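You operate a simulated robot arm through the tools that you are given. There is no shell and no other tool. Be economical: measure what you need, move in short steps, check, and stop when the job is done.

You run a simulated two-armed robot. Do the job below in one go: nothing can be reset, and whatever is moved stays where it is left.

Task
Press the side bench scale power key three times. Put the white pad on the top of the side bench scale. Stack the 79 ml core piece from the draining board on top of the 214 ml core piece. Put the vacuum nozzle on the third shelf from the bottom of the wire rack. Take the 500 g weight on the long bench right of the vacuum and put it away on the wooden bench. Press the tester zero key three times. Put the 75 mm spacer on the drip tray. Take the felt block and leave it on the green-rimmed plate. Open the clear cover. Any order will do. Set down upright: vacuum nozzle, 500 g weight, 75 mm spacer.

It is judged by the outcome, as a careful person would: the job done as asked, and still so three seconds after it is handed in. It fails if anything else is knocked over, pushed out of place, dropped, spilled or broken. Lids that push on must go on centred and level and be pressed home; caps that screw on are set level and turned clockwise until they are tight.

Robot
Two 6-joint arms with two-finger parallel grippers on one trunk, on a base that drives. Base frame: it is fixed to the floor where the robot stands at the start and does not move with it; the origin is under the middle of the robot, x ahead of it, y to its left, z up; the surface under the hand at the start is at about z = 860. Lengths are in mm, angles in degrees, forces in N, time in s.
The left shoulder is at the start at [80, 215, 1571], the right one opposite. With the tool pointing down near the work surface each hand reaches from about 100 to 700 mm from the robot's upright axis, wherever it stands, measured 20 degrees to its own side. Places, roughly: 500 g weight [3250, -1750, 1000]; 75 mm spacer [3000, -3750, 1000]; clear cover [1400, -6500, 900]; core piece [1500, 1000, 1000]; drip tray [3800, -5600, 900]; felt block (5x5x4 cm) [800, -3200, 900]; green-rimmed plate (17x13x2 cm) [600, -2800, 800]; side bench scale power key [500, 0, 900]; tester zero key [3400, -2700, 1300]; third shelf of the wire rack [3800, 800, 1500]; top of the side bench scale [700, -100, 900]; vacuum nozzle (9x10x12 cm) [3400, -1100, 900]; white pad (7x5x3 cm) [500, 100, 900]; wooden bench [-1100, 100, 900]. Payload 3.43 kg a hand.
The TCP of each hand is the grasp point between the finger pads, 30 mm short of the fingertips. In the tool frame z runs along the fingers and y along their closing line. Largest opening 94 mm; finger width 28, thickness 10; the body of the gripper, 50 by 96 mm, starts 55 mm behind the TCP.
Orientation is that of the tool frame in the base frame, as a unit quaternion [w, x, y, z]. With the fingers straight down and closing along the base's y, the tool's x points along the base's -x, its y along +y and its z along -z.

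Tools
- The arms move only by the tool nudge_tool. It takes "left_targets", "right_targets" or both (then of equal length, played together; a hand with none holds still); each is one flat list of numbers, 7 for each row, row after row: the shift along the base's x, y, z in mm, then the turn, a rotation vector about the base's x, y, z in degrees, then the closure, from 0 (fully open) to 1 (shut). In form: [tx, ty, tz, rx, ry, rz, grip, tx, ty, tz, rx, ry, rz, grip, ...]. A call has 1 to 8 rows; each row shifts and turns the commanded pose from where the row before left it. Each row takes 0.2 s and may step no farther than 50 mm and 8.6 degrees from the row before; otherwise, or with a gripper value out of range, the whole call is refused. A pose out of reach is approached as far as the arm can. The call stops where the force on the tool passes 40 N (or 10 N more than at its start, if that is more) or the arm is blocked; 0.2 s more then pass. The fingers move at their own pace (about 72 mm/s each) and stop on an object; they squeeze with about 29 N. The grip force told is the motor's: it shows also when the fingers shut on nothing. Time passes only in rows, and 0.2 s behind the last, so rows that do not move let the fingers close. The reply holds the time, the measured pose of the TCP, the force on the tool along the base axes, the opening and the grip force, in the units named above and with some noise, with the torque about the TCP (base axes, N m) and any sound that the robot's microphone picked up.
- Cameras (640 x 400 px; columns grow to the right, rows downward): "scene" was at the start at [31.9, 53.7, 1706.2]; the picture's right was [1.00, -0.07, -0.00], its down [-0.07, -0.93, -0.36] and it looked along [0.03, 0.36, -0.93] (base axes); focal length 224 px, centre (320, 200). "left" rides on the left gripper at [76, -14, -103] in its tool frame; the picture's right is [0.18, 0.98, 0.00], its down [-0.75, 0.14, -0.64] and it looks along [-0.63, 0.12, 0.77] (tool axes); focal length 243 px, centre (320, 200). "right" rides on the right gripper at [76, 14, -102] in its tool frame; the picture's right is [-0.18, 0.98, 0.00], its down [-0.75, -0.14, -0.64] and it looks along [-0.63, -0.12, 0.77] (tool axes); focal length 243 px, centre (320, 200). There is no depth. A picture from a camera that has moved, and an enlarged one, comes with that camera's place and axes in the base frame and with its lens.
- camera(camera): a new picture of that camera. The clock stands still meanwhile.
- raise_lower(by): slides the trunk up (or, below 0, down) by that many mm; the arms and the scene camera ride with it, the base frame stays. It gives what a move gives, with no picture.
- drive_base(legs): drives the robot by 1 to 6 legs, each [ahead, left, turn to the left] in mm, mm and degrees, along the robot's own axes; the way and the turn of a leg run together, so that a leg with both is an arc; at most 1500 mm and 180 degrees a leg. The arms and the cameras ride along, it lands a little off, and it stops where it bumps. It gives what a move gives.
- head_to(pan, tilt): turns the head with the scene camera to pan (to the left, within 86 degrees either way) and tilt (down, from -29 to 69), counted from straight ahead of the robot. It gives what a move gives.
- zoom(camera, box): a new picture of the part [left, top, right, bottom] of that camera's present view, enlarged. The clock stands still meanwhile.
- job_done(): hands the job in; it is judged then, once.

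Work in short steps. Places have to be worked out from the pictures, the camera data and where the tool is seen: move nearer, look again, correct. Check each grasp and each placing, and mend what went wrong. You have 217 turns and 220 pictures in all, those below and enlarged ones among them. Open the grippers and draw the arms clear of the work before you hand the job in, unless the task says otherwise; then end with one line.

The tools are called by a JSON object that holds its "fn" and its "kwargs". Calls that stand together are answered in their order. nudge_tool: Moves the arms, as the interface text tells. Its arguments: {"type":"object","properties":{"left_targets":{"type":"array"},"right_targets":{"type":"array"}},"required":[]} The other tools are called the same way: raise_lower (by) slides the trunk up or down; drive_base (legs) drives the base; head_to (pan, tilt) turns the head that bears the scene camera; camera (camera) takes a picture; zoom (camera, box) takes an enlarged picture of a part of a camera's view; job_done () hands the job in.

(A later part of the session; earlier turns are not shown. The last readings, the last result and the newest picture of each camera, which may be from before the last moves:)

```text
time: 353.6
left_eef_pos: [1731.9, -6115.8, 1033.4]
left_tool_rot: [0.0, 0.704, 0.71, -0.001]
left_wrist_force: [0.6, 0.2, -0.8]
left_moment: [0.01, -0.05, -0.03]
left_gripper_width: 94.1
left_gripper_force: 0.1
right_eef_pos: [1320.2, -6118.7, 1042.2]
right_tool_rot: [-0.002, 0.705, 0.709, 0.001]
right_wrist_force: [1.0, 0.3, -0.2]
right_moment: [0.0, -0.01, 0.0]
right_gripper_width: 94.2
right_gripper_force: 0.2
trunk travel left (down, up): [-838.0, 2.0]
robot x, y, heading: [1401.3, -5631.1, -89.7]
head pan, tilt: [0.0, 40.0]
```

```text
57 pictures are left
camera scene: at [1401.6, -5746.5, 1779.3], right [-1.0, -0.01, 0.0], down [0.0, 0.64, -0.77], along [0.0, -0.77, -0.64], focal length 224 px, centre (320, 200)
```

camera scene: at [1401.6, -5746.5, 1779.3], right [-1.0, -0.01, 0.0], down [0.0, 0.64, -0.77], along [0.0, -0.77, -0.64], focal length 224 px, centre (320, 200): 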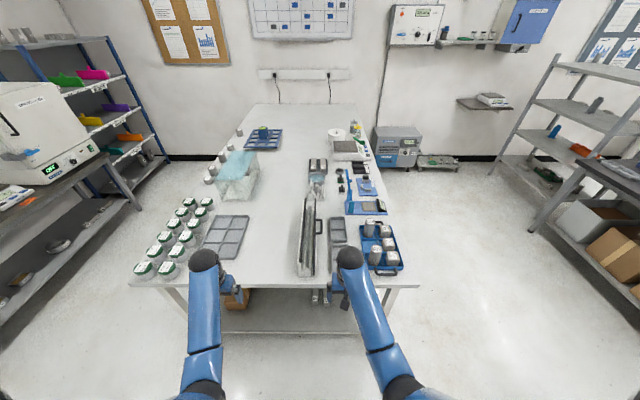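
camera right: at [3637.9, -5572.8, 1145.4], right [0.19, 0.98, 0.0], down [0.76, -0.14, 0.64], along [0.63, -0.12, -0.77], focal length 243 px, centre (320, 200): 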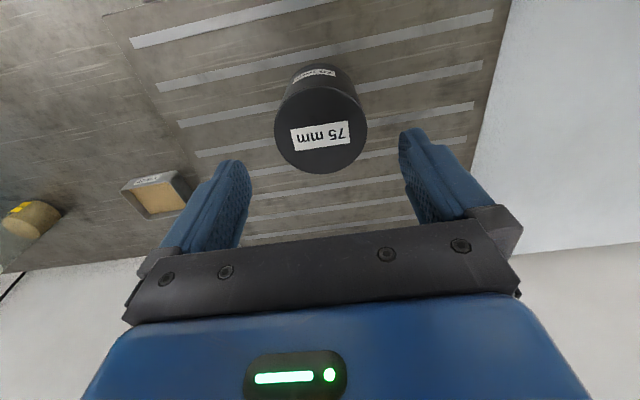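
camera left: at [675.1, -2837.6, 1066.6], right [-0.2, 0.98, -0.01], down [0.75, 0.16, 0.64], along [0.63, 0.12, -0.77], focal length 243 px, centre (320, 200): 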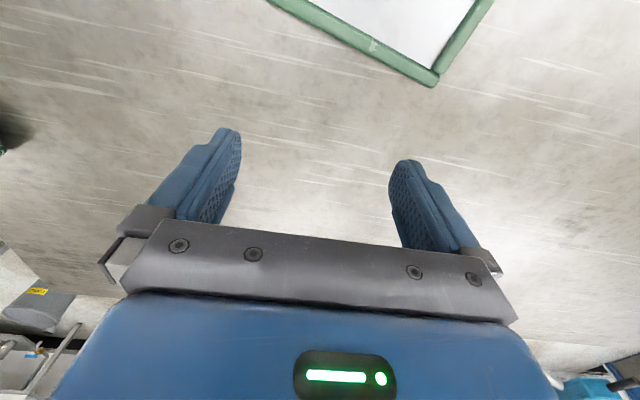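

{"fn": "zoom", "kwargs": {"camera": "scene", "box": [260, 140, 420, 300]}}

{"fn": "zoom", "kwargs": {"camera": "scene", "box": [120, 100, 300, 280]}}

```text
2.50 times, centred on (340, 220) of scene
camera zoom: at [1401.6, -5746.5, 1779.3], right [-1.0, -0.01, 0.0], down [0.0, 0.64, -0.77], along [0.0, -0.77, -0.64], focal length 559 px, centre (270, 150)
```

zoom: 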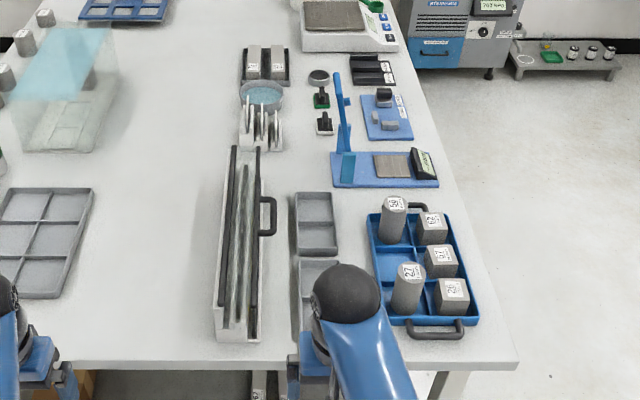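

```text
2.22 times, centred on (210, 190) of scene
camera zoom: at [1401.6, -5746.5, 1779.3], right [-1.0, -0.01, 0.0], down [0.0, 0.64, -0.77], along [0.0, -0.77, -0.64], focal length 497 px, centre (564, 222)
```

zoom: 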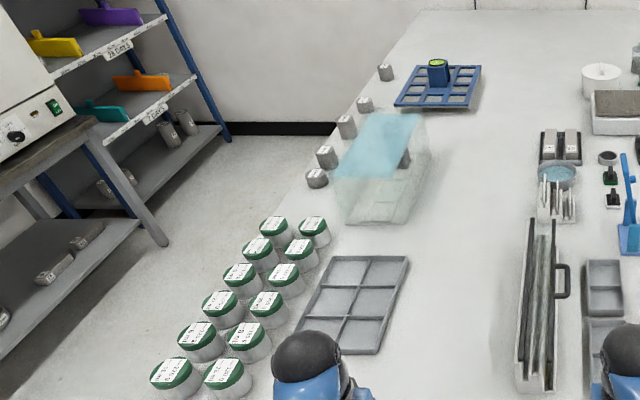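

The box with the clear cover is the long white trough at about [1464, −6507] with a black handle on its right side. I zoom in more.

{"fn": "zoom", "kwargs": {"camera": "scene", "box": [290, 190, 340, 285]}}

{"fn": "camera", "kwargs": {"camera": "right"}}

```text
4.21 times, centred on (315, 238) of scene
camera zoom: at [1401.6, -5746.5, 1779.3], right [-1.0, -0.01, 0.0], down [0.0, 0.64, -0.77], along [0.0, -0.77, -0.64], focal length 942 px, centre (341, 42)
```

zoom: 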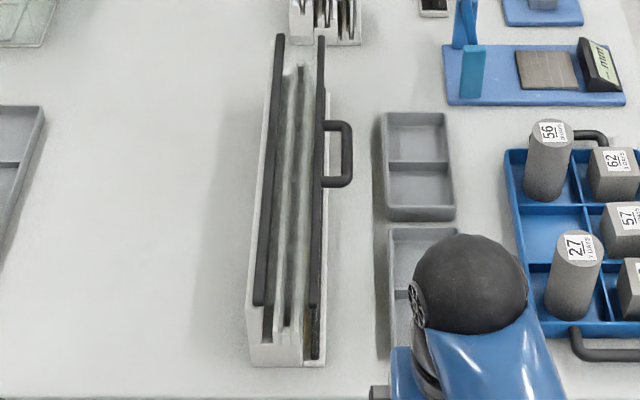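

```text
53 pictures are left
camera right: at [1335.3, -6043.5, 1145.0], right [0.98, -0.18, 0.0], down [-0.14, -0.76, 0.64], along [-0.12, -0.63, -0.77], focal length 243 px, centre (320, 200)
```

right: 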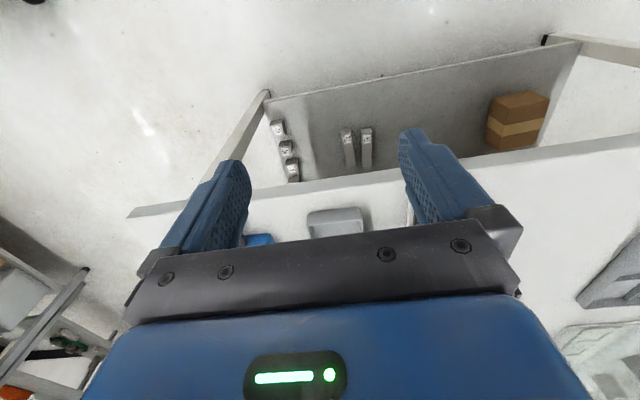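

The trough runs y −6294…−6761; the cover's free edge is at x ≈ 1424 with a D-handle bar at x ≈ 1393, y −6477…−6584, hinge on the far side at x ≈ 1500. I drive closer.

{"fn": "drive_base", "kwargs": {"legs": [[290, 90, -0.3]]}}

{"fn": "camera", "kwargs": {"camera": "right"}}

{"fn": "zoom", "kwargs": {"camera": "scene", "box": [280, 180, 400, 350]}}

```text
time: 355.6
left_eef_pos: [1819.1, -6403.1, 1035.1]
left_tool_rot: [0.001, 0.706, 0.708, -0.003]
left_wrist_force: [0.0, -0.2, -0.2]
left_moment: [0.01, 0.0, -0.02]
left_gripper_width: 94.0
left_gripper_force: 0.1
right_eef_pos: [1408.9, -6406.1, 1043.7]
right_tool_rot: [-0.001, 0.706, 0.708, 0.001]
right_wrist_force: [0.4, 0.3, 0.4]
right_moment: [-0.01, -0.02, -0.01]
right_gripper_width: 93.9
right_gripper_force: 0.0
trunk travel left (down, up): [-838.0, 2.0]
robot x, y, heading: [1493.8, -5916.5, -89.8]
head pan, tilt: [0.0, 40.0]
```

```text
52 pictures are left
camera right: at [1423.0, -6329.5, 1146.0], right [0.98, -0.18, 0.0], down [-0.14, -0.76, 0.64], along [-0.12, -0.63, -0.77], focal length 243 px, centre (320, 200)
```

right: 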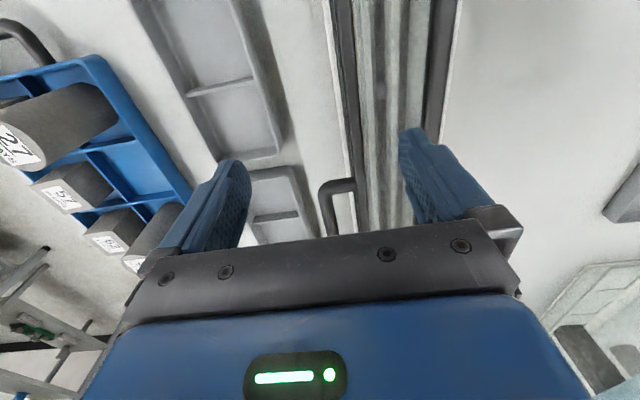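

```text
2.35 times, centred on (340, 265) of scene
camera zoom: at [1490.0, -6031.3, 1779.7], right [-1.0, 0.0, 0.0], down [0.0, 0.64, -0.77], along [0.0, -0.77, -0.64], focal length 526 px, centre (273, 47)
```

zoom: 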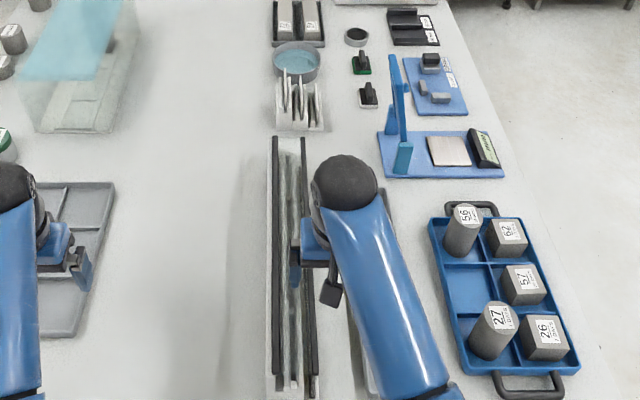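

The handle's near corner is at ≈ [1400, −6476]. I move the hand nearly over the handle with the fingers set to ~22 mm opening and look.

{"fn": "nudge_tool", "kwargs": {"right_targets": [-4, -35, 0, 0, 0, 0, 0.766, -4, -35, 0, 0, 0, 0, 0.766, -4, -35, 0, 0, 0, 0, 0.766, 0, 0, 0, 0, 0, 0, 0.766]}}

{"fn": "camera", "kwargs": {"camera": "right"}}

```text
time: 356.6
left_eef_pos: [1821.3, -6406.8, 1033.5]
left_tool_rot: [0.001, 0.706, 0.708, -0.001]
left_wrist_force: [1.3, -1.0, -0.2]
left_moment: [-0.01, -0.02, 0.0]
left_gripper_width: 94.0
left_gripper_force: 0.1
right_eef_pos: [1397.0, -6511.0, 1042.1]
right_tool_rot: [-0.003, 0.706, 0.708, 0.001]
right_wrist_force: [-0.4, -0.4, -0.7]
right_moment: [0.03, -0.01, -0.02]
right_gripper_width: 21.8
right_gripper_force: 0.0
trunk travel left (down, up): [-838.0, 2.0]
robot x, y, heading: [1495.2, -5918.3, -90.0]
head pan, tilt: [0.0, 40.0]
```

```text
50 pictures are left
camera right: at [1411.1, -6437.2, 1144.2], right [0.98, -0.18, 0.0], down [-0.14, -0.76, 0.64], along [-0.12, -0.63, -0.77], focal length 243 px, centre (320, 200)
```

right: 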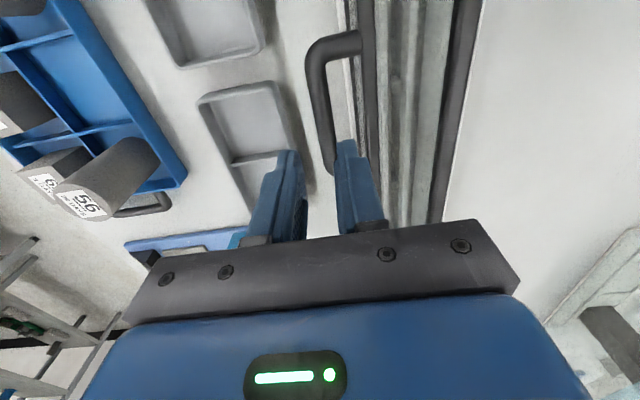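

The bar centre is ≈ x 1399, y −6516, with ~22 mm free between bar and cover edge. I lower to just above it and look again.

{"fn": "nudge_tool", "kwargs": {"right_targets": [2, -5, -25, 0, 0, 0, 0.745, 0, 0, -25, 0, 0, 0, 0.745]}}

{"fn": "zoom", "kwargs": {"camera": "right", "box": [220, 0, 460, 240]}}

```text
time: 357.2
left_eef_pos: [1821.2, -6406.1, 1033.7]
left_tool_rot: [0.0, 0.706, 0.708, -0.001]
left_wrist_force: [0.1, -0.8, -0.7]
left_moment: [0.02, 0.0, 0.04]
left_gripper_width: 94.0
left_gripper_force: 0.2
right_eef_pos: [1399.1, -6517.3, 992.6]
right_tool_rot: [-0.003, 0.706, 0.708, 0.001]
right_wrist_force: [-0.1, 0.4, 0.0]
right_moment: [0.0, -0.01, 0.02]
right_gripper_width: 24.3
right_gripper_force: 0.0
trunk travel left (down, up): [-838.0, 2.0]
robot x, y, heading: [1491.9, -5917.2, -90.1]
head pan, tilt: [0.0, 40.0]
```

```text
1.67 times, centred on (340, 120) of right
camera zoom: at [1413.5, -6442.1, 1094.4], right [0.98, -0.18, 0.0], down [-0.14, -0.76, 0.64], along [-0.12, -0.63, -0.77], focal length 404 px, centre (287, 333)
```

zoom: 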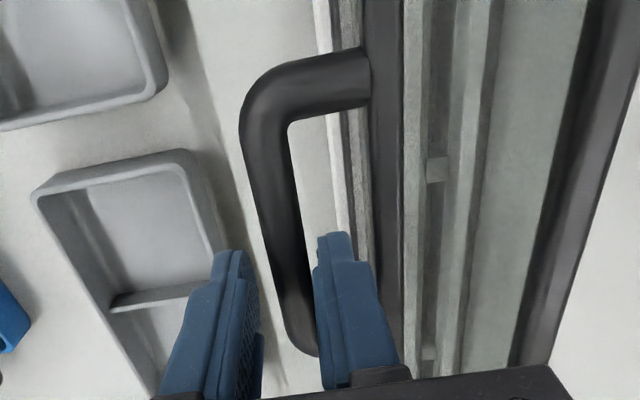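

Good alignment. I lower so the fingers straddle the bar, then close on it.

{"fn": "nudge_tool", "kwargs": {"right_targets": [-1.5, 0, -20, 0, 0, 0, 0.745, 0, 0, -12, 0, 0, 0, 0.745, 0, 0, -10, 0, 0, 0, 0.745]}}

{"fn": "zoom", "kwargs": {"camera": "right", "box": [220, 0, 460, 240]}}

```text
time: 358.0
left_eef_pos: [1820.8, -6404.8, 1033.6]
left_tool_rot: [0.0, 0.706, 0.708, -0.001]
left_wrist_force: [-0.1, 1.1, -0.5]
left_moment: [-0.04, 0.03, -0.01]
left_gripper_width: 93.9
left_gripper_force: 0.1
right_eef_pos: [1398.0, -6516.8, 949.8]
right_tool_rot: [-0.002, 0.707, 0.707, 0.001]
right_wrist_force: [1.2, -1.5, -0.1]
right_moment: [0.06, -0.01, -0.01]
right_gripper_width: 24.6
right_gripper_force: 1.1
trunk travel left (down, up): [-838.0, 2.0]
robot x, y, heading: [1491.4, -5917.0, -89.9]
head pan, tilt: [0.0, 40.0]
```

```text
1.67 times, centred on (340, 120) of right
camera zoom: at [1412.4, -6442.0, 1052.7], right [0.98, -0.18, 0.0], down [-0.14, -0.76, 0.64], along [-0.12, -0.63, -0.77], focal length 404 px, centre (287, 333)
```

zoom: 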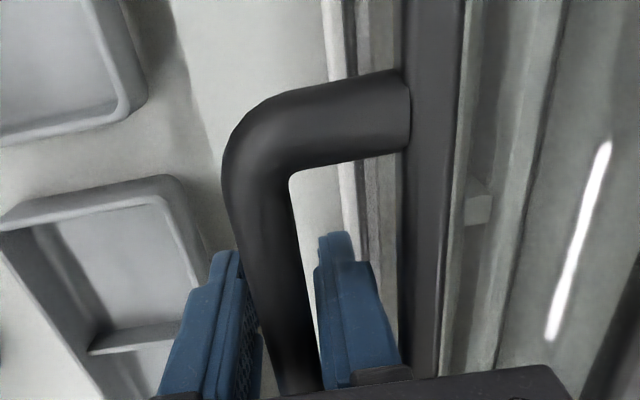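

Fingers straddle the bar. Close.

{"fn": "nudge_tool", "kwargs": {"right_targets": [0, 0, 0, 0, 0, 0, 1, 0, 0, 0, 0, 0, 0, 1]}}

{"fn": "nudge_tool", "kwargs": {"right_targets": [0, 0, 10, 0, 0, 0, 1, 1, 0, 10, 0, 0, 0, 1]}}

{"fn": "camera", "kwargs": {"camera": "right"}}

```text
time: 358.6
left_eef_pos: [1820.8, -6406.0, 1034.0]
left_tool_rot: [0.0, 0.706, 0.708, -0.002]
left_wrist_force: [-0.3, -0.2, 0.9]
left_moment: [-0.03, -0.04, -0.01]
left_gripper_width: 94.2
left_gripper_force: 0.1
right_eef_pos: [1397.6, -6517.2, 950.8]
right_tool_rot: [-0.002, 0.706, 0.709, 0.002]
right_wrist_force: [1.5, 0.9, -2.4]
right_moment: [-0.28, 0.09, 0.87]
right_gripper_width: 18.0
right_gripper_force: 44.8
trunk travel left (down, up): [-838.0, 2.0]
robot x, y, heading: [1492.3, -5916.5, -90.1]
head pan, tilt: [0.0, 40.0]
```

```text
time: 359.2
left_eef_pos: [1822.9, -6409.2, 1031.0]
left_tool_rot: [-0.002, 0.706, 0.709, 0.0]
left_wrist_force: [0.3, 0.7, -0.3]
left_moment: [0.01, -0.01, -0.05]
left_gripper_width: 94.1
left_gripper_force: 0.2
right_eef_pos: [1402.2, -6519.6, 967.3]
right_tool_rot: [-0.005, 0.706, 0.708, 0.003]
right_wrist_force: [13.9, -0.6, -36.6]
right_moment: [0.19, 0.09, 1.0]
right_gripper_width: 18.2
right_gripper_force: 45.2
trunk travel left (down, up): [-838.0, 2.0]
robot x, y, heading: [1493.1, -5919.0, -90.1]
head pan, tilt: [0.0, 40.0]
```

```text
47 pictures are left
camera right: at [1415.6, -6444.0, 1069.7], right [0.98, -0.18, 0.0], down [-0.14, -0.76, 0.63], along [-0.12, -0.62, -0.77], focal length 243 px, centre (320, 200)
```

right: 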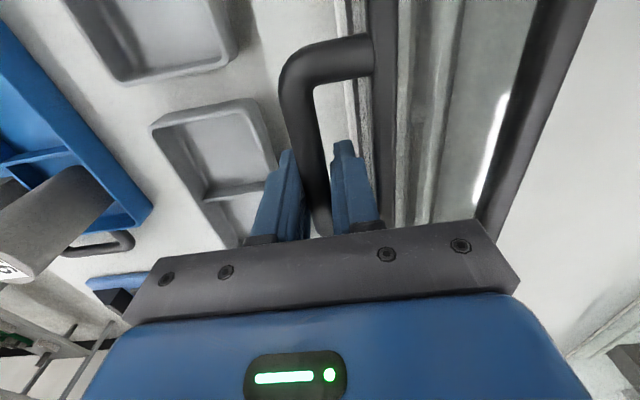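

Strong resistance (37 N). I check whether the cover is actually lifting.

{"fn": "zoom", "kwargs": {"camera": "scene", "box": [290, 200, 370, 310]}}

{"fn": "camera", "kwargs": {"camera": "left"}}

```text
3.64 times, centred on (330, 255) of scene
camera zoom: at [1493.3, -6041.0, 1778.6], right [-1.0, 0.0, 0.0], down [0.0, 0.65, -0.76], along [0.0, -0.76, -0.65], focal length 814 px, centre (284, 0)
```

zoom: 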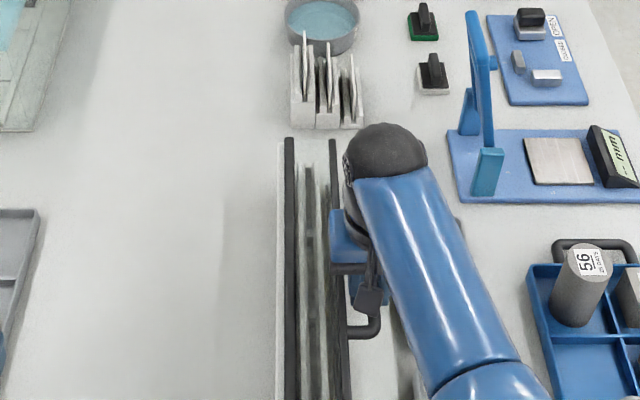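

```text
45 pictures are left
camera left: at [1807.2, -6331.7, 1132.9], right [0.98, 0.19, 0.0], down [0.15, -0.75, 0.64], along [0.12, -0.63, -0.77], focal length 243 px, centre (320, 200)
```

left: 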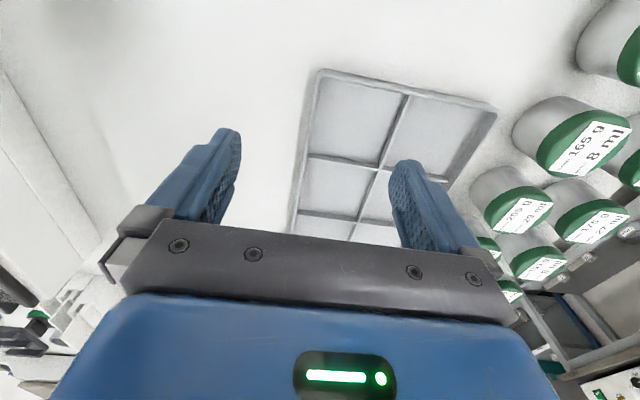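

I suspect the fingers are sliding up the bar. I relax the grip, rise a little and compare the handle's height.

{"fn": "nudge_tool", "kwargs": {"right_targets": [0, 0, 0, 0, 0, 0, 0.745, 0, 0, 0, 0, 0, 0, 0.745]}}

{"fn": "zoom", "kwargs": {"camera": "right", "box": [220, 0, 460, 240]}}

```text
time: 359.8
left_eef_pos: [1821.0, -6407.5, 1033.6]
left_tool_rot: [0.0, 0.707, 0.708, -0.001]
left_wrist_force: [0.1, 0.3, -1.0]
left_moment: [0.02, 0.02, 0.0]
left_gripper_width: 94.2
left_gripper_force: 0.1
right_eef_pos: [1400.0, -6519.5, 971.0]
right_tool_rot: [-0.001, 0.707, 0.707, 0.001]
right_wrist_force: [-0.5, 0.5, -0.9]
right_moment: [0.02, -0.02, 0.03]
right_gripper_width: 23.9
right_gripper_force: 0.4
trunk travel left (down, up): [-838.0, 2.0]
robot x, y, heading: [1494.9, -5919.3, -90.1]
head pan, tilt: [0.0, 40.0]
```

```text
1.67 times, centred on (340, 120) of right
camera zoom: at [1413.7, -6443.6, 1073.3], right [0.98, -0.18, 0.0], down [-0.14, -0.76, 0.64], along [-0.12, -0.63, -0.77], focal length 404 px, centre (287, 333)
```

zoom: 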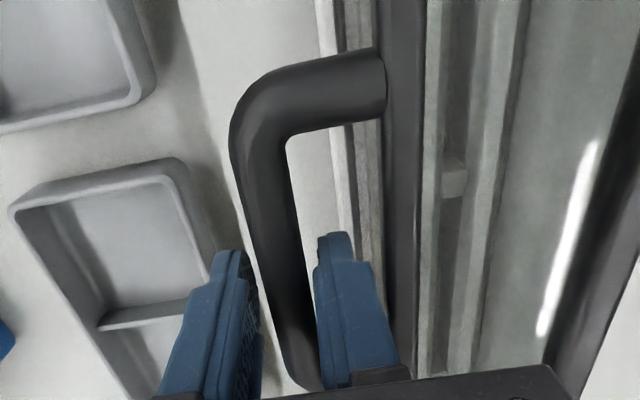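

The handle is back down: its bar centre is really at z ≈ 972 and the lift direction was probably off (it pulled toward +x). I regrip and lift slowly along a more correct arc.

{"fn": "nudge_tool", "kwargs": {"right_targets": [-1, 2, -6, 0, 0, 0, 0.745, 0, 0, 0, 0, 0, 0, 1, 0, 0, 0, 0, 0, 0, 1]}}

{"fn": "nudge_tool", "kwargs": {"right_targets": [1, 0, 3, 0, 0, 0, 1, 1, 0, 3, 0, 0, 0, 1, 0, 0, 0, 0, 0, 0, 1]}}

```text
time: 360.6
left_eef_pos: [1821.8, -6404.4, 1033.9]
left_tool_rot: [0.0, 0.706, 0.708, -0.001]
left_wrist_force: [0.2, 0.5, -0.1]
left_moment: [0.04, 0.01, -0.02]
left_gripper_width: 94.0
left_gripper_force: 0.0
right_eef_pos: [1397.9, -6515.7, 965.6]
right_tool_rot: [-0.001, 0.707, 0.707, 0.001]
right_wrist_force: [0.6, -1.8, 3.6]
right_moment: [-0.56, -0.08, 0.9]
right_gripper_width: 18.1
right_gripper_force: 45.2
trunk travel left (down, up): [-838.0, 2.0]
robot x, y, heading: [1495.9, -5918.3, -89.9]
head pan, tilt: [0.0, 40.0]
```

```text
time: 361.4
left_eef_pos: [1822.3, -6407.0, 1031.7]
left_tool_rot: [-0.001, 0.707, 0.708, -0.001]
left_wrist_force: [0.6, -0.1, 0.5]
left_moment: [-0.01, -0.01, -0.01]
left_gripper_width: 93.9
left_gripper_force: 0.1
right_eef_pos: [1401.3, -6516.0, 967.0]
right_tool_rot: [-0.004, 0.706, 0.708, 0.004]
right_wrist_force: [9.1, -1.2, -23.8]
right_moment: [-0.57, 0.05, 0.79]
right_gripper_width: 18.2
right_gripper_force: 44.8
trunk travel left (down, up): [-838.0, 2.0]
robot x, y, heading: [1495.4, -5916.7, -89.9]
head pan, tilt: [0.0, 40.0]
```

The handle is firmly locked upward — maybe there's a latch or another way of opening. I release and take a close look at the trough's front end.

{"fn": "nudge_tool", "kwargs": {"right_targets": [-2, 0, -5, 0, 0, 0, 0.745, 0, 0, 0, 0, 0, 0, 0.745, 0, 0, 40, 0, 0, 0, 0.745, 5, 30, 40, 0, 0, 0, 0.745, 10, 45, 0, 0, 0, 0, 0.745, 10, 45, 0, 0, 0, 0, 0.745, 10, 45, 0, 0, 0, 0, 0.745, 5, 20, 0, 0, 0, 0, 0.745]}}

{"fn": "camera", "kwargs": {"camera": "right"}}

{"fn": "zoom", "kwargs": {"camera": "scene", "box": [290, 210, 360, 330]}}

```text
refused: row 4 steps farther than a row can; nothing moved
```

```text
43 pictures are left
camera right: at [1415.7, -6441.3, 1069.6], right [0.98, -0.18, 0.0], down [-0.14, -0.76, 0.63], along [-0.12, -0.62, -0.77], focal length 243 px, centre (320, 200)
```

right: 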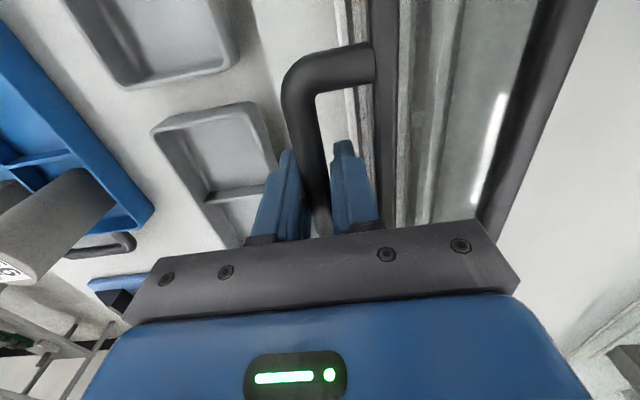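

```text
3.33 times, centred on (325, 270) of scene
camera zoom: at [1493.0, -6040.1, 1778.7], right [-1.0, 0.0, 0.0], down [0.0, 0.65, -0.76], along [0.0, -0.76, -0.65], focal length 746 px, centre (303, -33)
```

zoom: 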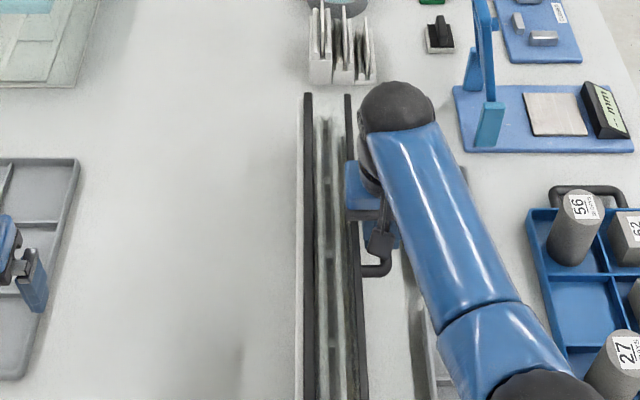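

Force direction suggests the bar isn't free upward. While still gripping, I unload and probe small −x and +x movements to find the free direction.

{"fn": "nudge_tool", "kwargs": {"right_targets": [-1, 0, -5, 0, 0, 0, 1, 0, 0, 0, 0, 0, 0, 1]}}

{"fn": "nudge_tool", "kwargs": {"right_targets": [-3, 0, 0, 0, 0, 0, 1, -3, 0, 0, 0, 0, 0, 1, 0, 0, 0, 0, 0, 0, 1]}}

{"fn": "nudge_tool", "kwargs": {"right_targets": [5, 0, 0, 0, 0, 0, 1, 5, 0, 0, 0, 0, 0, 1, 0, 0, 0, 0, 0, 0, 1]}}

```text
time: 362.0
left_eef_pos: [1820.9, -6405.7, 1034.2]
left_tool_rot: [-0.001, 0.706, 0.708, -0.001]
left_wrist_force: [0.0, 0.1, 0.1]
left_moment: [0.02, -0.02, 0.0]
left_gripper_width: 93.9
left_gripper_force: 0.1
right_eef_pos: [1398.6, -6516.4, 966.0]
right_tool_rot: [-0.001, 0.707, 0.708, 0.001]
right_wrist_force: [4.4, 3.3, -6.1]
right_moment: [0.42, -0.05, 0.95]
right_gripper_width: 18.1
right_gripper_force: 44.9
trunk travel left (down, up): [-838.0, 2.0]
robot x, y, heading: [1492.5, -5920.4, -90.1]
head pan, tilt: [0.0, 40.0]
```

```text
time: 362.8
left_eef_pos: [1822.0, -6406.5, 1031.2]
left_tool_rot: [-0.001, 0.706, 0.708, -0.002]
left_wrist_force: [0.1, -0.2, -0.5]
left_moment: [0.01, -0.01, -0.04]
left_gripper_width: 94.2
left_gripper_force: 0.2
right_eef_pos: [1394.5, -6516.3, 964.1]
right_tool_rot: [-0.003, 0.707, 0.707, 0.002]
right_wrist_force: [9.2, 4.0, -16.3]
right_moment: [-0.99, -0.04, 0.9]
right_gripper_width: 18.1
right_gripper_force: 44.8
trunk travel left (down, up): [-838.0, 2.0]
robot x, y, heading: [1493.8, -5922.6, -89.9]
head pan, tilt: [0.0, 40.0]
```

```text
time: 363.6
left_eef_pos: [1819.4, -6407.3, 1034.3]
left_tool_rot: [0.0, 0.706, 0.708, -0.002]
left_wrist_force: [-0.5, -0.1, -0.3]
left_moment: [-0.03, 0.03, -0.03]
left_gripper_width: 93.8
left_gripper_force: 0.1
right_eef_pos: [1401.5, -6516.6, 968.5]
right_tool_rot: [-0.001, 0.707, 0.707, -0.001]
right_wrist_force: [-3.4, 0.9, 5.5]
right_moment: [1.14, 0.17, 0.92]
right_gripper_width: 18.4
right_gripper_force: 45.4
trunk travel left (down, up): [-838.0, 2.0]
robot x, y, heading: [1493.6, -5918.9, -90.0]
head pan, tilt: [0.0, 40.0]
```

The bar is free along a slope: +x goes with +z (about 0.6). So the hinge is low on the far side. I follow that arc in small steps, adjusting by the forces.

{"fn": "nudge_tool", "kwargs": {"right_targets": [4, 0, 3, 0, 0, 0, 1, 4, 0, 3, 0, 0, 0, 1, 4, 0, 3, 0, 0, 0, 1, 0, 0, 0, 0, 0, 0, 1]}}

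{"fn": "nudge_tool", "kwargs": {"right_targets": [4, 0, 3, 0, 0, 0, 1, 4, 0, 3, 0, 0, 0, 1, 4, 0, 3, 0, 0, 0, 1, 0, 0, 0, 0, 0, 0, 1]}}

```text
time: 364.4
left_eef_pos: [1817.3, -6410.4, 1032.9]
left_tool_rot: [0.0, 0.708, 0.706, 0.0]
left_wrist_force: [0.1, 0.1, -0.3]
left_moment: [0.05, 0.05, 0.0]
left_gripper_width: 93.8
left_gripper_force: 0.1
right_eef_pos: [1401.5, -6515.9, 968.1]
right_tool_rot: [-0.009, 0.71, 0.704, 0.0]
right_wrist_force: [-19.3, -8.5, -13.6]
right_moment: [-0.2, -0.15, 1.17]
right_gripper_width: 18.5
right_gripper_force: 45.5
trunk travel left (down, up): [-838.0, 2.0]
robot x, y, heading: [1491.7, -5916.8, -90.4]
head pan, tilt: [0.0, 40.0]
stopped in row 3 (right hand): the force on the tool passed its limit at 43 N (the readings are from after the stop); the commanded pose is now the measured one
```

```text
time: 365.0
left_eef_pos: [1814.0, -6412.9, 1031.1]
left_tool_rot: [0.0, 0.708, 0.707, 0.002]
left_wrist_force: [0.7, -0.2, 0.0]
left_moment: [0.0, 0.01, 0.01]
left_gripper_width: 94.4
left_gripper_force: 0.1
right_eef_pos: [1400.3, -6515.6, 968.7]
right_tool_rot: [-0.013, 0.712, 0.703, -0.001]
right_wrist_force: [-22.6, -14.3, -20.2]
right_moment: [-0.7, -0.14, 1.15]
right_gripper_width: 18.7
right_gripper_force: 44.8
trunk travel left (down, up): [-838.0, 2.0]
robot x, y, heading: [1489.7, -5918.4, -90.8]
head pan, tilt: [0.0, 40.0]
stopped in row 2 (right hand): the force on the tool passed its limit at 43 N (the readings are from after the stop); the commanded pose is now the measured one
```

No: the bar stays fixed in x–z (my base even twisted slightly). I probe the y direction for a sliding cover.

{"fn": "nudge_tool", "kwargs": {"right_targets": [0, 0, 0, 0, 0, 0, 0.745, 0, 0, 0, 0, 0, 0, 0.745, 0, 0, 0, 0, 0, 3, 1, 0, 0, 0, 0, 0, 0, 1]}}

{"fn": "nudge_tool", "kwargs": {"right_targets": [0, 4, 0, 0, 0, 0, 1, 0, 4, 0, 0, 0, 0, 1, 0, 0, 0, 0, 0, 0, 1]}}

{"fn": "camera", "kwargs": {"camera": "right"}}

```text
time: 366.0
left_eef_pos: [1811.5, -6407.7, 1033.5]
left_tool_rot: [0.002, 0.708, 0.706, 0.001]
left_wrist_force: [0.6, 0.6, 0.6]
left_moment: [-0.03, 0.05, -0.01]
left_gripper_width: 94.1
left_gripper_force: 0.0
right_eef_pos: [1401.4, -6512.4, 972.5]
right_tool_rot: [-0.011, 0.693, 0.721, 0.0]
right_wrist_force: [-28.9, -3.1, 7.9]
right_moment: [1.1, -0.01, -1.02]
right_gripper_width: 18.1
right_gripper_force: 45.2
trunk travel left (down, up): [-838.0, 2.0]
robot x, y, heading: [1490.4, -5913.8, -90.6]
head pan, tilt: [0.0, 40.0]
```

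```text
time: 366.7
left_eef_pos: [1815.8, -6412.1, 1031.1]
left_tool_rot: [0.0, 0.708, 0.706, 0.0]
left_wrist_force: [0.4, -0.5, 0.1]
left_moment: [-0.03, -0.02, 0.03]
left_gripper_width: 94.1
left_gripper_force: 0.1
right_eef_pos: [1401.5, -6510.9, 971.9]
right_tool_rot: [-0.01, 0.695, 0.719, -0.006]
right_wrist_force: [-15.4, -11.3, -11.3]
right_moment: [-0.05, -0.12, -0.66]
right_gripper_width: 18.2
right_gripper_force: 45.0
trunk travel left (down, up): [-838.0, 2.0]
robot x, y, heading: [1490.8, -5923.7, -90.3]
head pan, tilt: [0.0, 40.0]
stopped in row 3 (right hand): the force on the tool passed its limit at 41 N (the readings are from after the stop); the commanded pose is now the measured one
```

```text
41 pictures are left
camera right: at [1416.0, -6435.5, 1074.5], right [0.99, -0.15, -0.02], down [-0.1, -0.76, 0.64], along [-0.11, -0.63, -0.77], focal length 243 px, centre (320, 200)
```

right: 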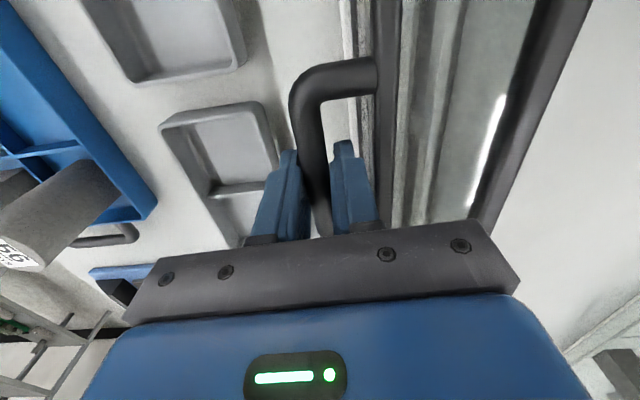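

Locked in every direction at up to 40 N, so there must be a latch or I misread the mechanism. I release, rise and take a careful look at the front end.

{"fn": "nudge_tool", "kwargs": {"right_targets": [0, 0, 0, 0, 0, 0, 0.745, 0, 0, 0, 0, 0, -3, 0.745, 0, 0, 40, 0, 0, 0, 0.745, 0, 20, 35, 0, 0, 0, 0.745, 10, 45, 0, 0, 0, 0, 0.745, 10, 45, 0, 0, 0, 0, 0.745, 10, 40, 0, 0, 0, 0, 0.745]}}

{"fn": "camera", "kwargs": {"camera": "right"}}

{"fn": "zoom", "kwargs": {"camera": "scene", "box": [280, 200, 380, 300]}}

```text
time: 368.3
left_eef_pos: [1817.6, -6408.1, 1033.7]
left_tool_rot: [0.0, 0.708, 0.706, -0.003]
left_wrist_force: [-0.5, -0.1, 0.0]
left_moment: [0.01, 0.01, -0.01]
left_gripper_width: 93.9
left_gripper_force: 0.1
right_eef_pos: [1436.0, -6357.8, 1049.5]
right_tool_rot: [-0.007, 0.712, 0.702, -0.007]
right_wrist_force: [0.1, -0.3, -0.4]
right_moment: [-0.01, -0.03, 0.0]
right_gripper_width: 24.0
right_gripper_force: 0.0
trunk travel left (down, up): [-838.0, 2.0]
robot x, y, heading: [1488.0, -5918.1, -90.4]
head pan, tilt: [0.0, 40.0]
```

```text
40 pictures are left
camera right: at [1453.5, -6282.0, 1150.4], right [0.98, -0.2, -0.02], down [-0.14, -0.75, 0.64], along [-0.14, -0.63, -0.77], focal length 243 px, centre (320, 200)
```

right: 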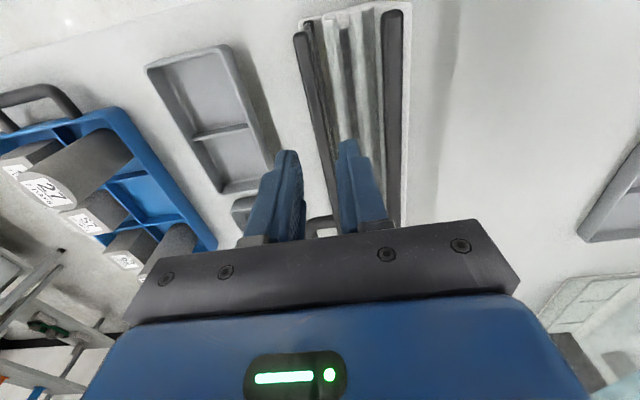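

```text
4.00 times, centred on (330, 250) of scene
camera zoom: at [1489.2, -6034.7, 1779.5], right [-1.0, 0.0, 0.0], down [0.0, 0.64, -0.77], along [0.0, -0.77, -0.64], focal length 895 px, centre (280, 0)
```

zoom: 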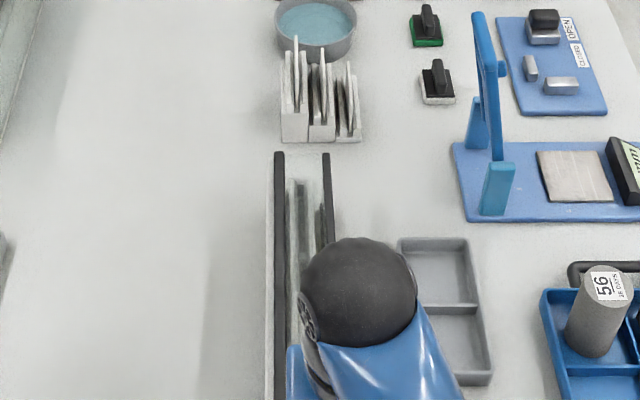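

I zoom on the trough's front end.

{"fn": "zoom", "kwargs": {"camera": "right", "box": [260, 0, 450, 140]}}

{"fn": "zoom", "kwargs": {"camera": "scene", "box": [350, 150, 430, 230]}}

```text
2.86 times, centred on (355, 70) of right
camera zoom: at [1453.5, -6282.0, 1150.4], right [0.98, -0.2, -0.02], down [-0.14, -0.75, 0.64], along [-0.14, -0.63, -0.77], focal length 693 px, centre (220, 571)
```

zoom: 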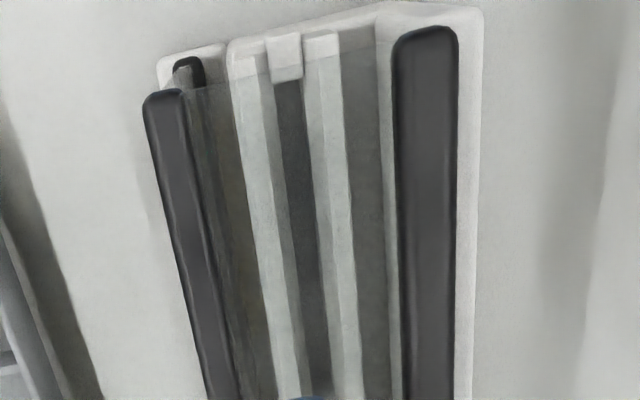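

```text
5.00 times, centred on (390, 190) of scene
camera zoom: at [1489.2, -6034.7, 1779.5], right [-1.0, 0.0, 0.0], down [0.0, 0.64, -0.77], along [0.0, -0.77, -0.64], focal length 1119 px, centre (-30, 250)
```

zoom: 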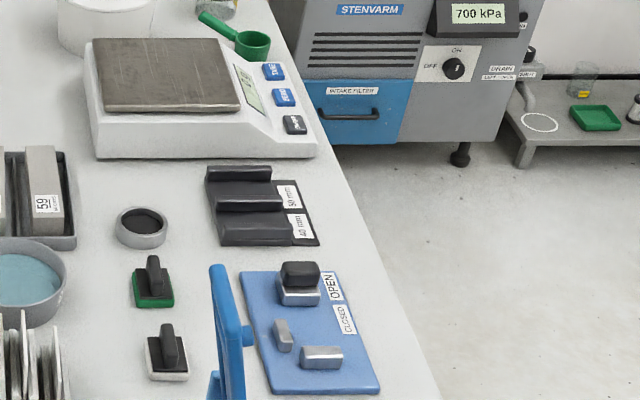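

The probing makes sense now: the bar moved freely toward −x/−z and hit a stop toward +x, and the front view shows a hinge barrel on the −x wall. So the cover is hinged on the handle side and the handle is a lever: pushing it outward/down raises the cover. I yaw the hand 90° (narrow side to the cover) and go above the bar with closed fingers.

{"fn": "nudge_tool", "kwargs": {"right_targets": [-5, -15, 0, 0, 0, 8.5, 1, -5, -15, 0, 0, 0, 8.5, 1, -5, -15, 0, 0, 0, 8.5, 1, -5, -15, 0, 0, 0, 8.5, 1, -5, -15, 0, 0, 0, 8.5, 1, -5, -15, 0, 0, 0, 8.5, 1, -5, -15, 0, 0, 0, 8.5, 1, -5, -15, 0, 0, 0, 8.5, 1]}}

{"fn": "nudge_tool", "kwargs": {"right_targets": [-2, -15, 0, 0, 0, 8.5, 1, 0, -15, 0, 0, 0, 8.5, 1, 0, -8, 0, 0, 0, 4.5, 1, 0, 0, 0, 0, 0, 0, 1]}}

{"fn": "camera", "kwargs": {"camera": "right"}}

```text
time: 370.1
left_eef_pos: [1816.4, -6409.2, 1033.1]
left_tool_rot: [0.0, 0.708, 0.706, -0.001]
left_wrist_force: [0.9, 0.9, -0.3]
left_moment: [0.01, 0.0, 0.03]
left_gripper_width: 93.8
left_gripper_force: 0.0
right_eef_pos: [1395.0, -6478.4, 1049.0]
right_tool_rot: [-0.003, 0.197, 0.98, -0.009]
right_wrist_force: [0.6, -0.2, 0.1]
right_moment: [0.0, -0.03, 0.01]
right_gripper_width: 0.1
right_gripper_force: 29.2
trunk travel left (down, up): [-838.0, 2.0]
robot x, y, heading: [1491.1, -5920.3, -90.3]
head pan, tilt: [0.0, 40.0]
```

```text
time: 371.1
left_eef_pos: [1816.9, -6408.0, 1034.6]
left_tool_rot: [0.001, 0.709, 0.706, -0.002]
left_wrist_force: [-0.3, 0.2, -0.3]
left_moment: [-0.02, 0.02, 0.01]
left_gripper_width: 94.4
left_gripper_force: 0.1
right_eef_pos: [1393.7, -6515.3, 1050.7]
right_tool_rot: [-0.002, 0.011, 1.0, -0.008]
right_wrist_force: [-0.5, -0.1, 0.6]
right_moment: [0.02, 0.02, -0.04]
right_gripper_width: 0.0
right_gripper_force: 29.0
trunk travel left (down, up): [-838.0, 2.0]
robot x, y, heading: [1493.5, -5920.9, -90.2]
head pan, tilt: [0.0, 40.0]
```

```text
36 pictures are left
camera right: at [1318.2, -6498.1, 1152.5], right [0.2, 0.98, -0.02], down [0.75, -0.15, 0.64], along [0.63, -0.15, -0.77], focal length 243 px, centre (320, 200)
```

right: 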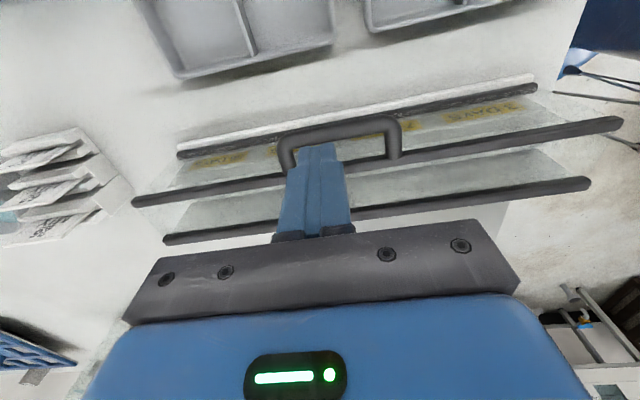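

This side view is decisive: the clear pane with the handle is on the −x side, hinged along the bottom strip — it opens outward and down like an oven door. I yaw the hand back to straddle the bar again.

{"fn": "nudge_tool", "kwargs": {"right_targets": [0, 0, 0, 0, 0, -8.5, 0.745, 0, 0, 0, 0, 0, -8.5, 0.745, 0, 0, 0, 0, 0, -8.5, 0.745, 0, 0, 0, 0, 0, -8.5, 0.745, 0, 0, 0, 0, 0, -8.5, 0.745, 0, 0, 0, 0, 0, -8.5, 0.745, 0, 0, 0, 0, 0, -8.5, 0.745, 0, 0, 0, 0, 0, -8.5, 0.745]}}

{"fn": "nudge_tool", "kwargs": {"right_targets": [2, 0, 0, 0, 0, -8.5, 0.745, 2, 0, 0, 0, 0, -8.5, 0.745, 2, 0, 0, 0, 0, -2.5, 0.745, 0, 0, -20, 0, 0, 0, 0.745, 0, 0, -20, 0, 0, 0, 0.745]}}

{"fn": "zoom", "kwargs": {"camera": "right", "box": [220, 0, 460, 240]}}

```text
time: 372.9
left_eef_pos: [1816.0, -6407.8, 1033.2]
left_tool_rot: [0.0, 0.708, 0.706, -0.002]
left_wrist_force: [-0.8, 0.4, 0.4]
left_moment: [0.03, 0.03, -0.03]
left_gripper_width: 94.1
left_gripper_force: 0.0
right_eef_pos: [1393.5, -6516.6, 1050.2]
right_tool_rot: [-0.006, 0.569, 0.822, -0.006]
right_wrist_force: [0.1, 0.1, 0.1]
right_moment: [-0.02, 0.01, 0.0]
right_gripper_width: 24.0
right_gripper_force: 0.1
trunk travel left (down, up): [-838.0, 2.0]
robot x, y, heading: [1490.6, -5921.1, -90.4]
head pan, tilt: [0.0, 40.0]
```

```text
time: 374.1
left_eef_pos: [1817.4, -6408.6, 1033.8]
left_tool_rot: [0.001, 0.709, 0.705, -0.001]
left_wrist_force: [-0.5, 0.0, 0.0]
left_moment: [0.03, -0.01, 0.01]
left_gripper_width: 94.0
left_gripper_force: 0.1
right_eef_pos: [1398.4, -6515.3, 1009.3]
right_tool_rot: [-0.008, 0.7, 0.715, -0.005]
right_wrist_force: [0.0, 0.1, -0.8]
right_moment: [0.02, 0.0, -0.01]
right_gripper_width: 24.4
right_gripper_force: 0.0
trunk travel left (down, up): [-838.0, 2.0]
robot x, y, heading: [1492.4, -5918.5, -90.5]
head pan, tilt: [0.0, 40.0]
```

```text
1.67 times, centred on (340, 120) of right
camera zoom: at [1414.2, -6440.3, 1112.0], right [0.99, -0.16, -0.02], down [-0.11, -0.76, 0.64], along [-0.12, -0.63, -0.77], focal length 404 px, centre (287, 333)
```

zoom: 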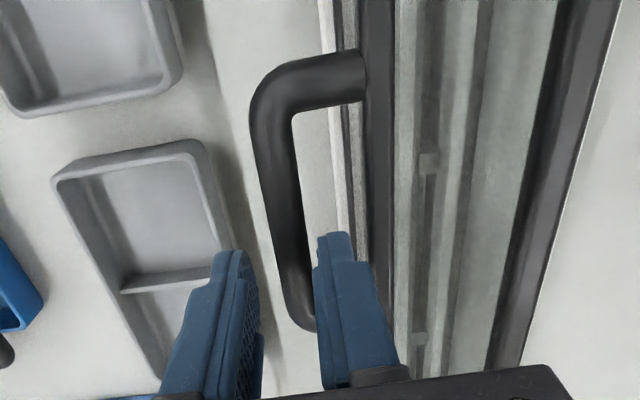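

Aligned. I lower so the bar is in the lower half of the fingers, grip, and pull outward (−x) and down along the arc.

{"fn": "nudge_tool", "kwargs": {"right_targets": [1, 0, -15, 0, 0, 0, 0.745, 0, 0, -12, 0, 0, 0, 0.745, 0, 0, 0, 0, 0, 0, 1, 0, 0, 0, 0, 0, 0, 1]}}

{"fn": "nudge_tool", "kwargs": {"right_targets": [-4, 0, -1.5, 0, 0, 0, 1, -4, 0, -1.5, 0, 0, 0, 1, -4, 0, -2, 0, 0, 0, 1]}}

{"fn": "camera", "kwargs": {"camera": "right"}}

```text
time: 375.1
left_eef_pos: [1816.8, -6407.7, 1032.6]
left_tool_rot: [0.0, 0.709, 0.705, -0.001]
left_wrist_force: [0.5, 0.2, 0.5]
left_moment: [0.0, -0.01, 0.01]
left_gripper_width: 94.0
left_gripper_force: 0.1
right_eef_pos: [1400.7, -6515.2, 982.5]
right_tool_rot: [-0.008, 0.699, 0.715, -0.005]
right_wrist_force: [0.5, 0.8, 0.0]
right_moment: [0.16, 0.0, -0.3]
right_gripper_width: 13.6
right_gripper_force: 45.0
trunk travel left (down, up): [-838.0, 2.0]
robot x, y, heading: [1493.5, -5922.9, -90.3]
head pan, tilt: [0.0, 40.0]
```

```text
time: 375.9
left_eef_pos: [1816.8, -6409.2, 1032.7]
left_tool_rot: [0.0, 0.708, 0.706, -0.001]
left_wrist_force: [0.1, -0.1, -0.1]
left_moment: [0.03, -0.02, 0.02]
left_gripper_width: 94.1
left_gripper_force: 0.1
right_eef_pos: [1387.7, -6515.8, 977.8]
right_tool_rot: [-0.007, 0.699, 0.715, -0.005]
right_wrist_force: [2.6, -2.0, -0.8]
right_moment: [-0.39, -0.24, -0.23]
right_gripper_width: 13.7
right_gripper_force: 44.7
trunk travel left (down, up): [-838.0, 2.0]
robot x, y, heading: [1493.7, -5917.4, -90.2]
head pan, tilt: [0.0, 40.0]
```

```text
34 pictures are left
camera right: at [1403.4, -6440.5, 1079.7], right [0.99, -0.16, -0.02], down [-0.11, -0.76, 0.64], along [-0.12, -0.63, -0.77], focal length 243 px, centre (320, 200)
```

right: 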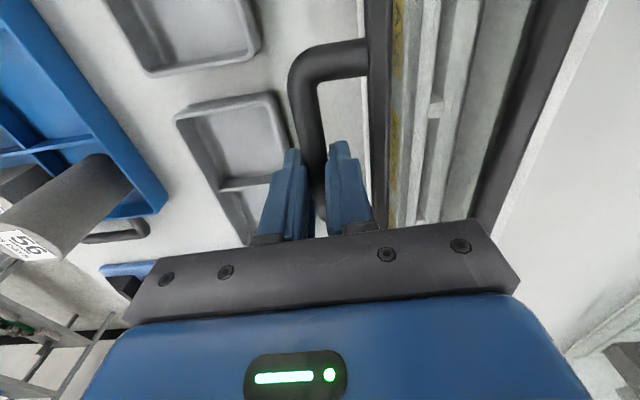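

It opens easily this way. I continue along the arc.

{"fn": "nudge_tool", "kwargs": {"right_targets": [-4, 0, -2, 0, 0, 0, 1, -4, 0, -2.5, 0, 0, 0, 1, -4, 0, -3, 0, 0, 0, 1, -4, 0, -3.5, 0, 0, 0, 1]}}

{"fn": "camera", "kwargs": {"camera": "right"}}

```text
time: 376.9
left_eef_pos: [1816.7, -6409.1, 1033.3]
left_tool_rot: [0.0, 0.708, 0.706, -0.001]
left_wrist_force: [0.2, -1.1, -0.5]
left_moment: [0.02, -0.01, 0.0]
left_gripper_width: 94.1
left_gripper_force: 0.1
right_eef_pos: [1370.6, -6515.6, 966.8]
right_tool_rot: [-0.008, 0.7, 0.714, -0.005]
right_wrist_force: [1.9, -2.3, 1.1]
right_moment: [-0.18, -0.28, -0.36]
right_gripper_width: 13.6
right_gripper_force: 45.0
trunk travel left (down, up): [-838.0, 2.0]
robot x, y, heading: [1489.8, -5917.1, -90.2]
head pan, tilt: [0.0, 40.0]
```

```text
33 pictures are left
camera right: at [1387.2, -6440.4, 1068.9], right [0.99, -0.16, -0.02], down [-0.11, -0.76, 0.64], along [-0.12, -0.63, -0.77], focal length 243 px, centre (320, 200)
```

right: 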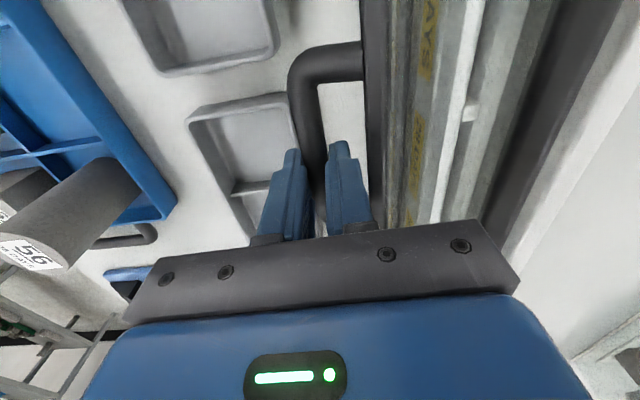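

Tracking well (radius ≈ 71 about [1418, 899]); 27° open so far. Continue another ~28°.

{"fn": "nudge_tool", "kwargs": {"right_targets": [-3.6, 0, -3.7, 0, 0, 0, 1, -3.6, 0, -3.7, 0, 0, 0, 1, -3.6, 0, -5, 0, 0, 0, 1, -3.5, 0, -5.1, 0, 0, 0, 1, -2.6, 0, -5.6, 0, 0, 0, 1, -2.6, 0, -5.6, 0, 0, 0, 1]}}

{"fn": "camera", "kwargs": {"camera": "right"}}

```text
time: 378.1
left_eef_pos: [1816.9, -6404.0, 1035.2]
left_tool_rot: [0.003, 0.708, 0.706, -0.003]
left_wrist_force: [-0.1, -0.5, -0.1]
left_moment: [-0.01, 0.02, 0.01]
left_gripper_width: 94.1
left_gripper_force: 0.0
right_eef_pos: [1358.8, -6516.4, 952.8]
right_tool_rot: [-0.001, 0.702, 0.712, -0.006]
right_wrist_force: [3.1, 11.4, 20.8]
right_moment: [0.22, -1.84, -1.16]
right_gripper_width: 13.1
right_gripper_force: 45.1
trunk travel left (down, up): [-838.0, 2.0]
robot x, y, heading: [1488.1, -5920.5, -90.0]
head pan, tilt: [0.0, 40.0]
stopped in row 5 (right hand): the force on the tool passed its limit at 44 N (the readings are from after the stop); the commanded pose is now the measured one
```

```text
32 pictures are left
camera right: at [1373.2, -6439.2, 1054.7], right [0.99, -0.17, -0.01], down [-0.12, -0.75, 0.65], along [-0.12, -0.64, -0.76], focal length 243 px, centre (320, 200)
```

right: 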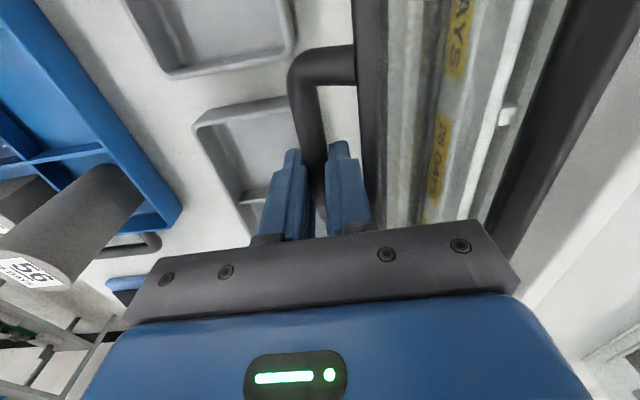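

My inner finger is wedged because the gap turns with the cover. I back off slightly and roll the hand along with the cover (about −y), pivoting on the bar.

{"fn": "nudge_tool", "kwargs": {"right_targets": [3, 0, 4, 0, 0, 0, 1, -2.2, 0, -0.2, 0, -8.5, 0, 1, -2.2, 0, -0.5, 0, -8.5, 0, 1, -2.1, 0, -0.8, 0, -8.5, 0, 1, -2, 0, -1.2, 0, -8.5, 0, 1, 0, 0, 0, 0, 0, 0, 1]}}

{"fn": "camera", "kwargs": {"camera": "right"}}

```text
time: 379.5
left_eef_pos: [1816.4, -6406.8, 1034.6]
left_tool_rot: [0.001, 0.708, 0.706, -0.002]
left_wrist_force: [0.1, 0.3, 0.7]
left_moment: [-0.01, -0.01, 0.01]
left_gripper_width: 94.1
left_gripper_force: 0.0
right_eef_pos: [1351.7, -6516.6, 950.4]
right_tool_rot: [0.205, 0.671, 0.684, 0.2]
right_wrist_force: [-4.2, 11.5, -1.4]
right_moment: [0.69, 0.28, 0.43]
right_gripper_width: 13.2
right_gripper_force: 44.9
trunk travel left (down, up): [-838.0, 2.0]
robot x, y, heading: [1491.3, -5915.9, -90.0]
head pan, tilt: [0.0, 40.0]
```

```text
31 pictures are left
camera right: at [1306.8, -6440.9, 1043.3], right [0.82, -0.17, 0.54], down [-0.46, -0.75, 0.47], along [0.33, -0.64, -0.7], focal length 243 px, centre (320, 200)
```

right: 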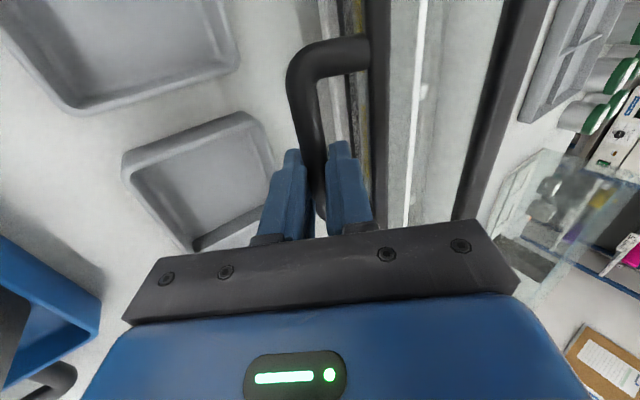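

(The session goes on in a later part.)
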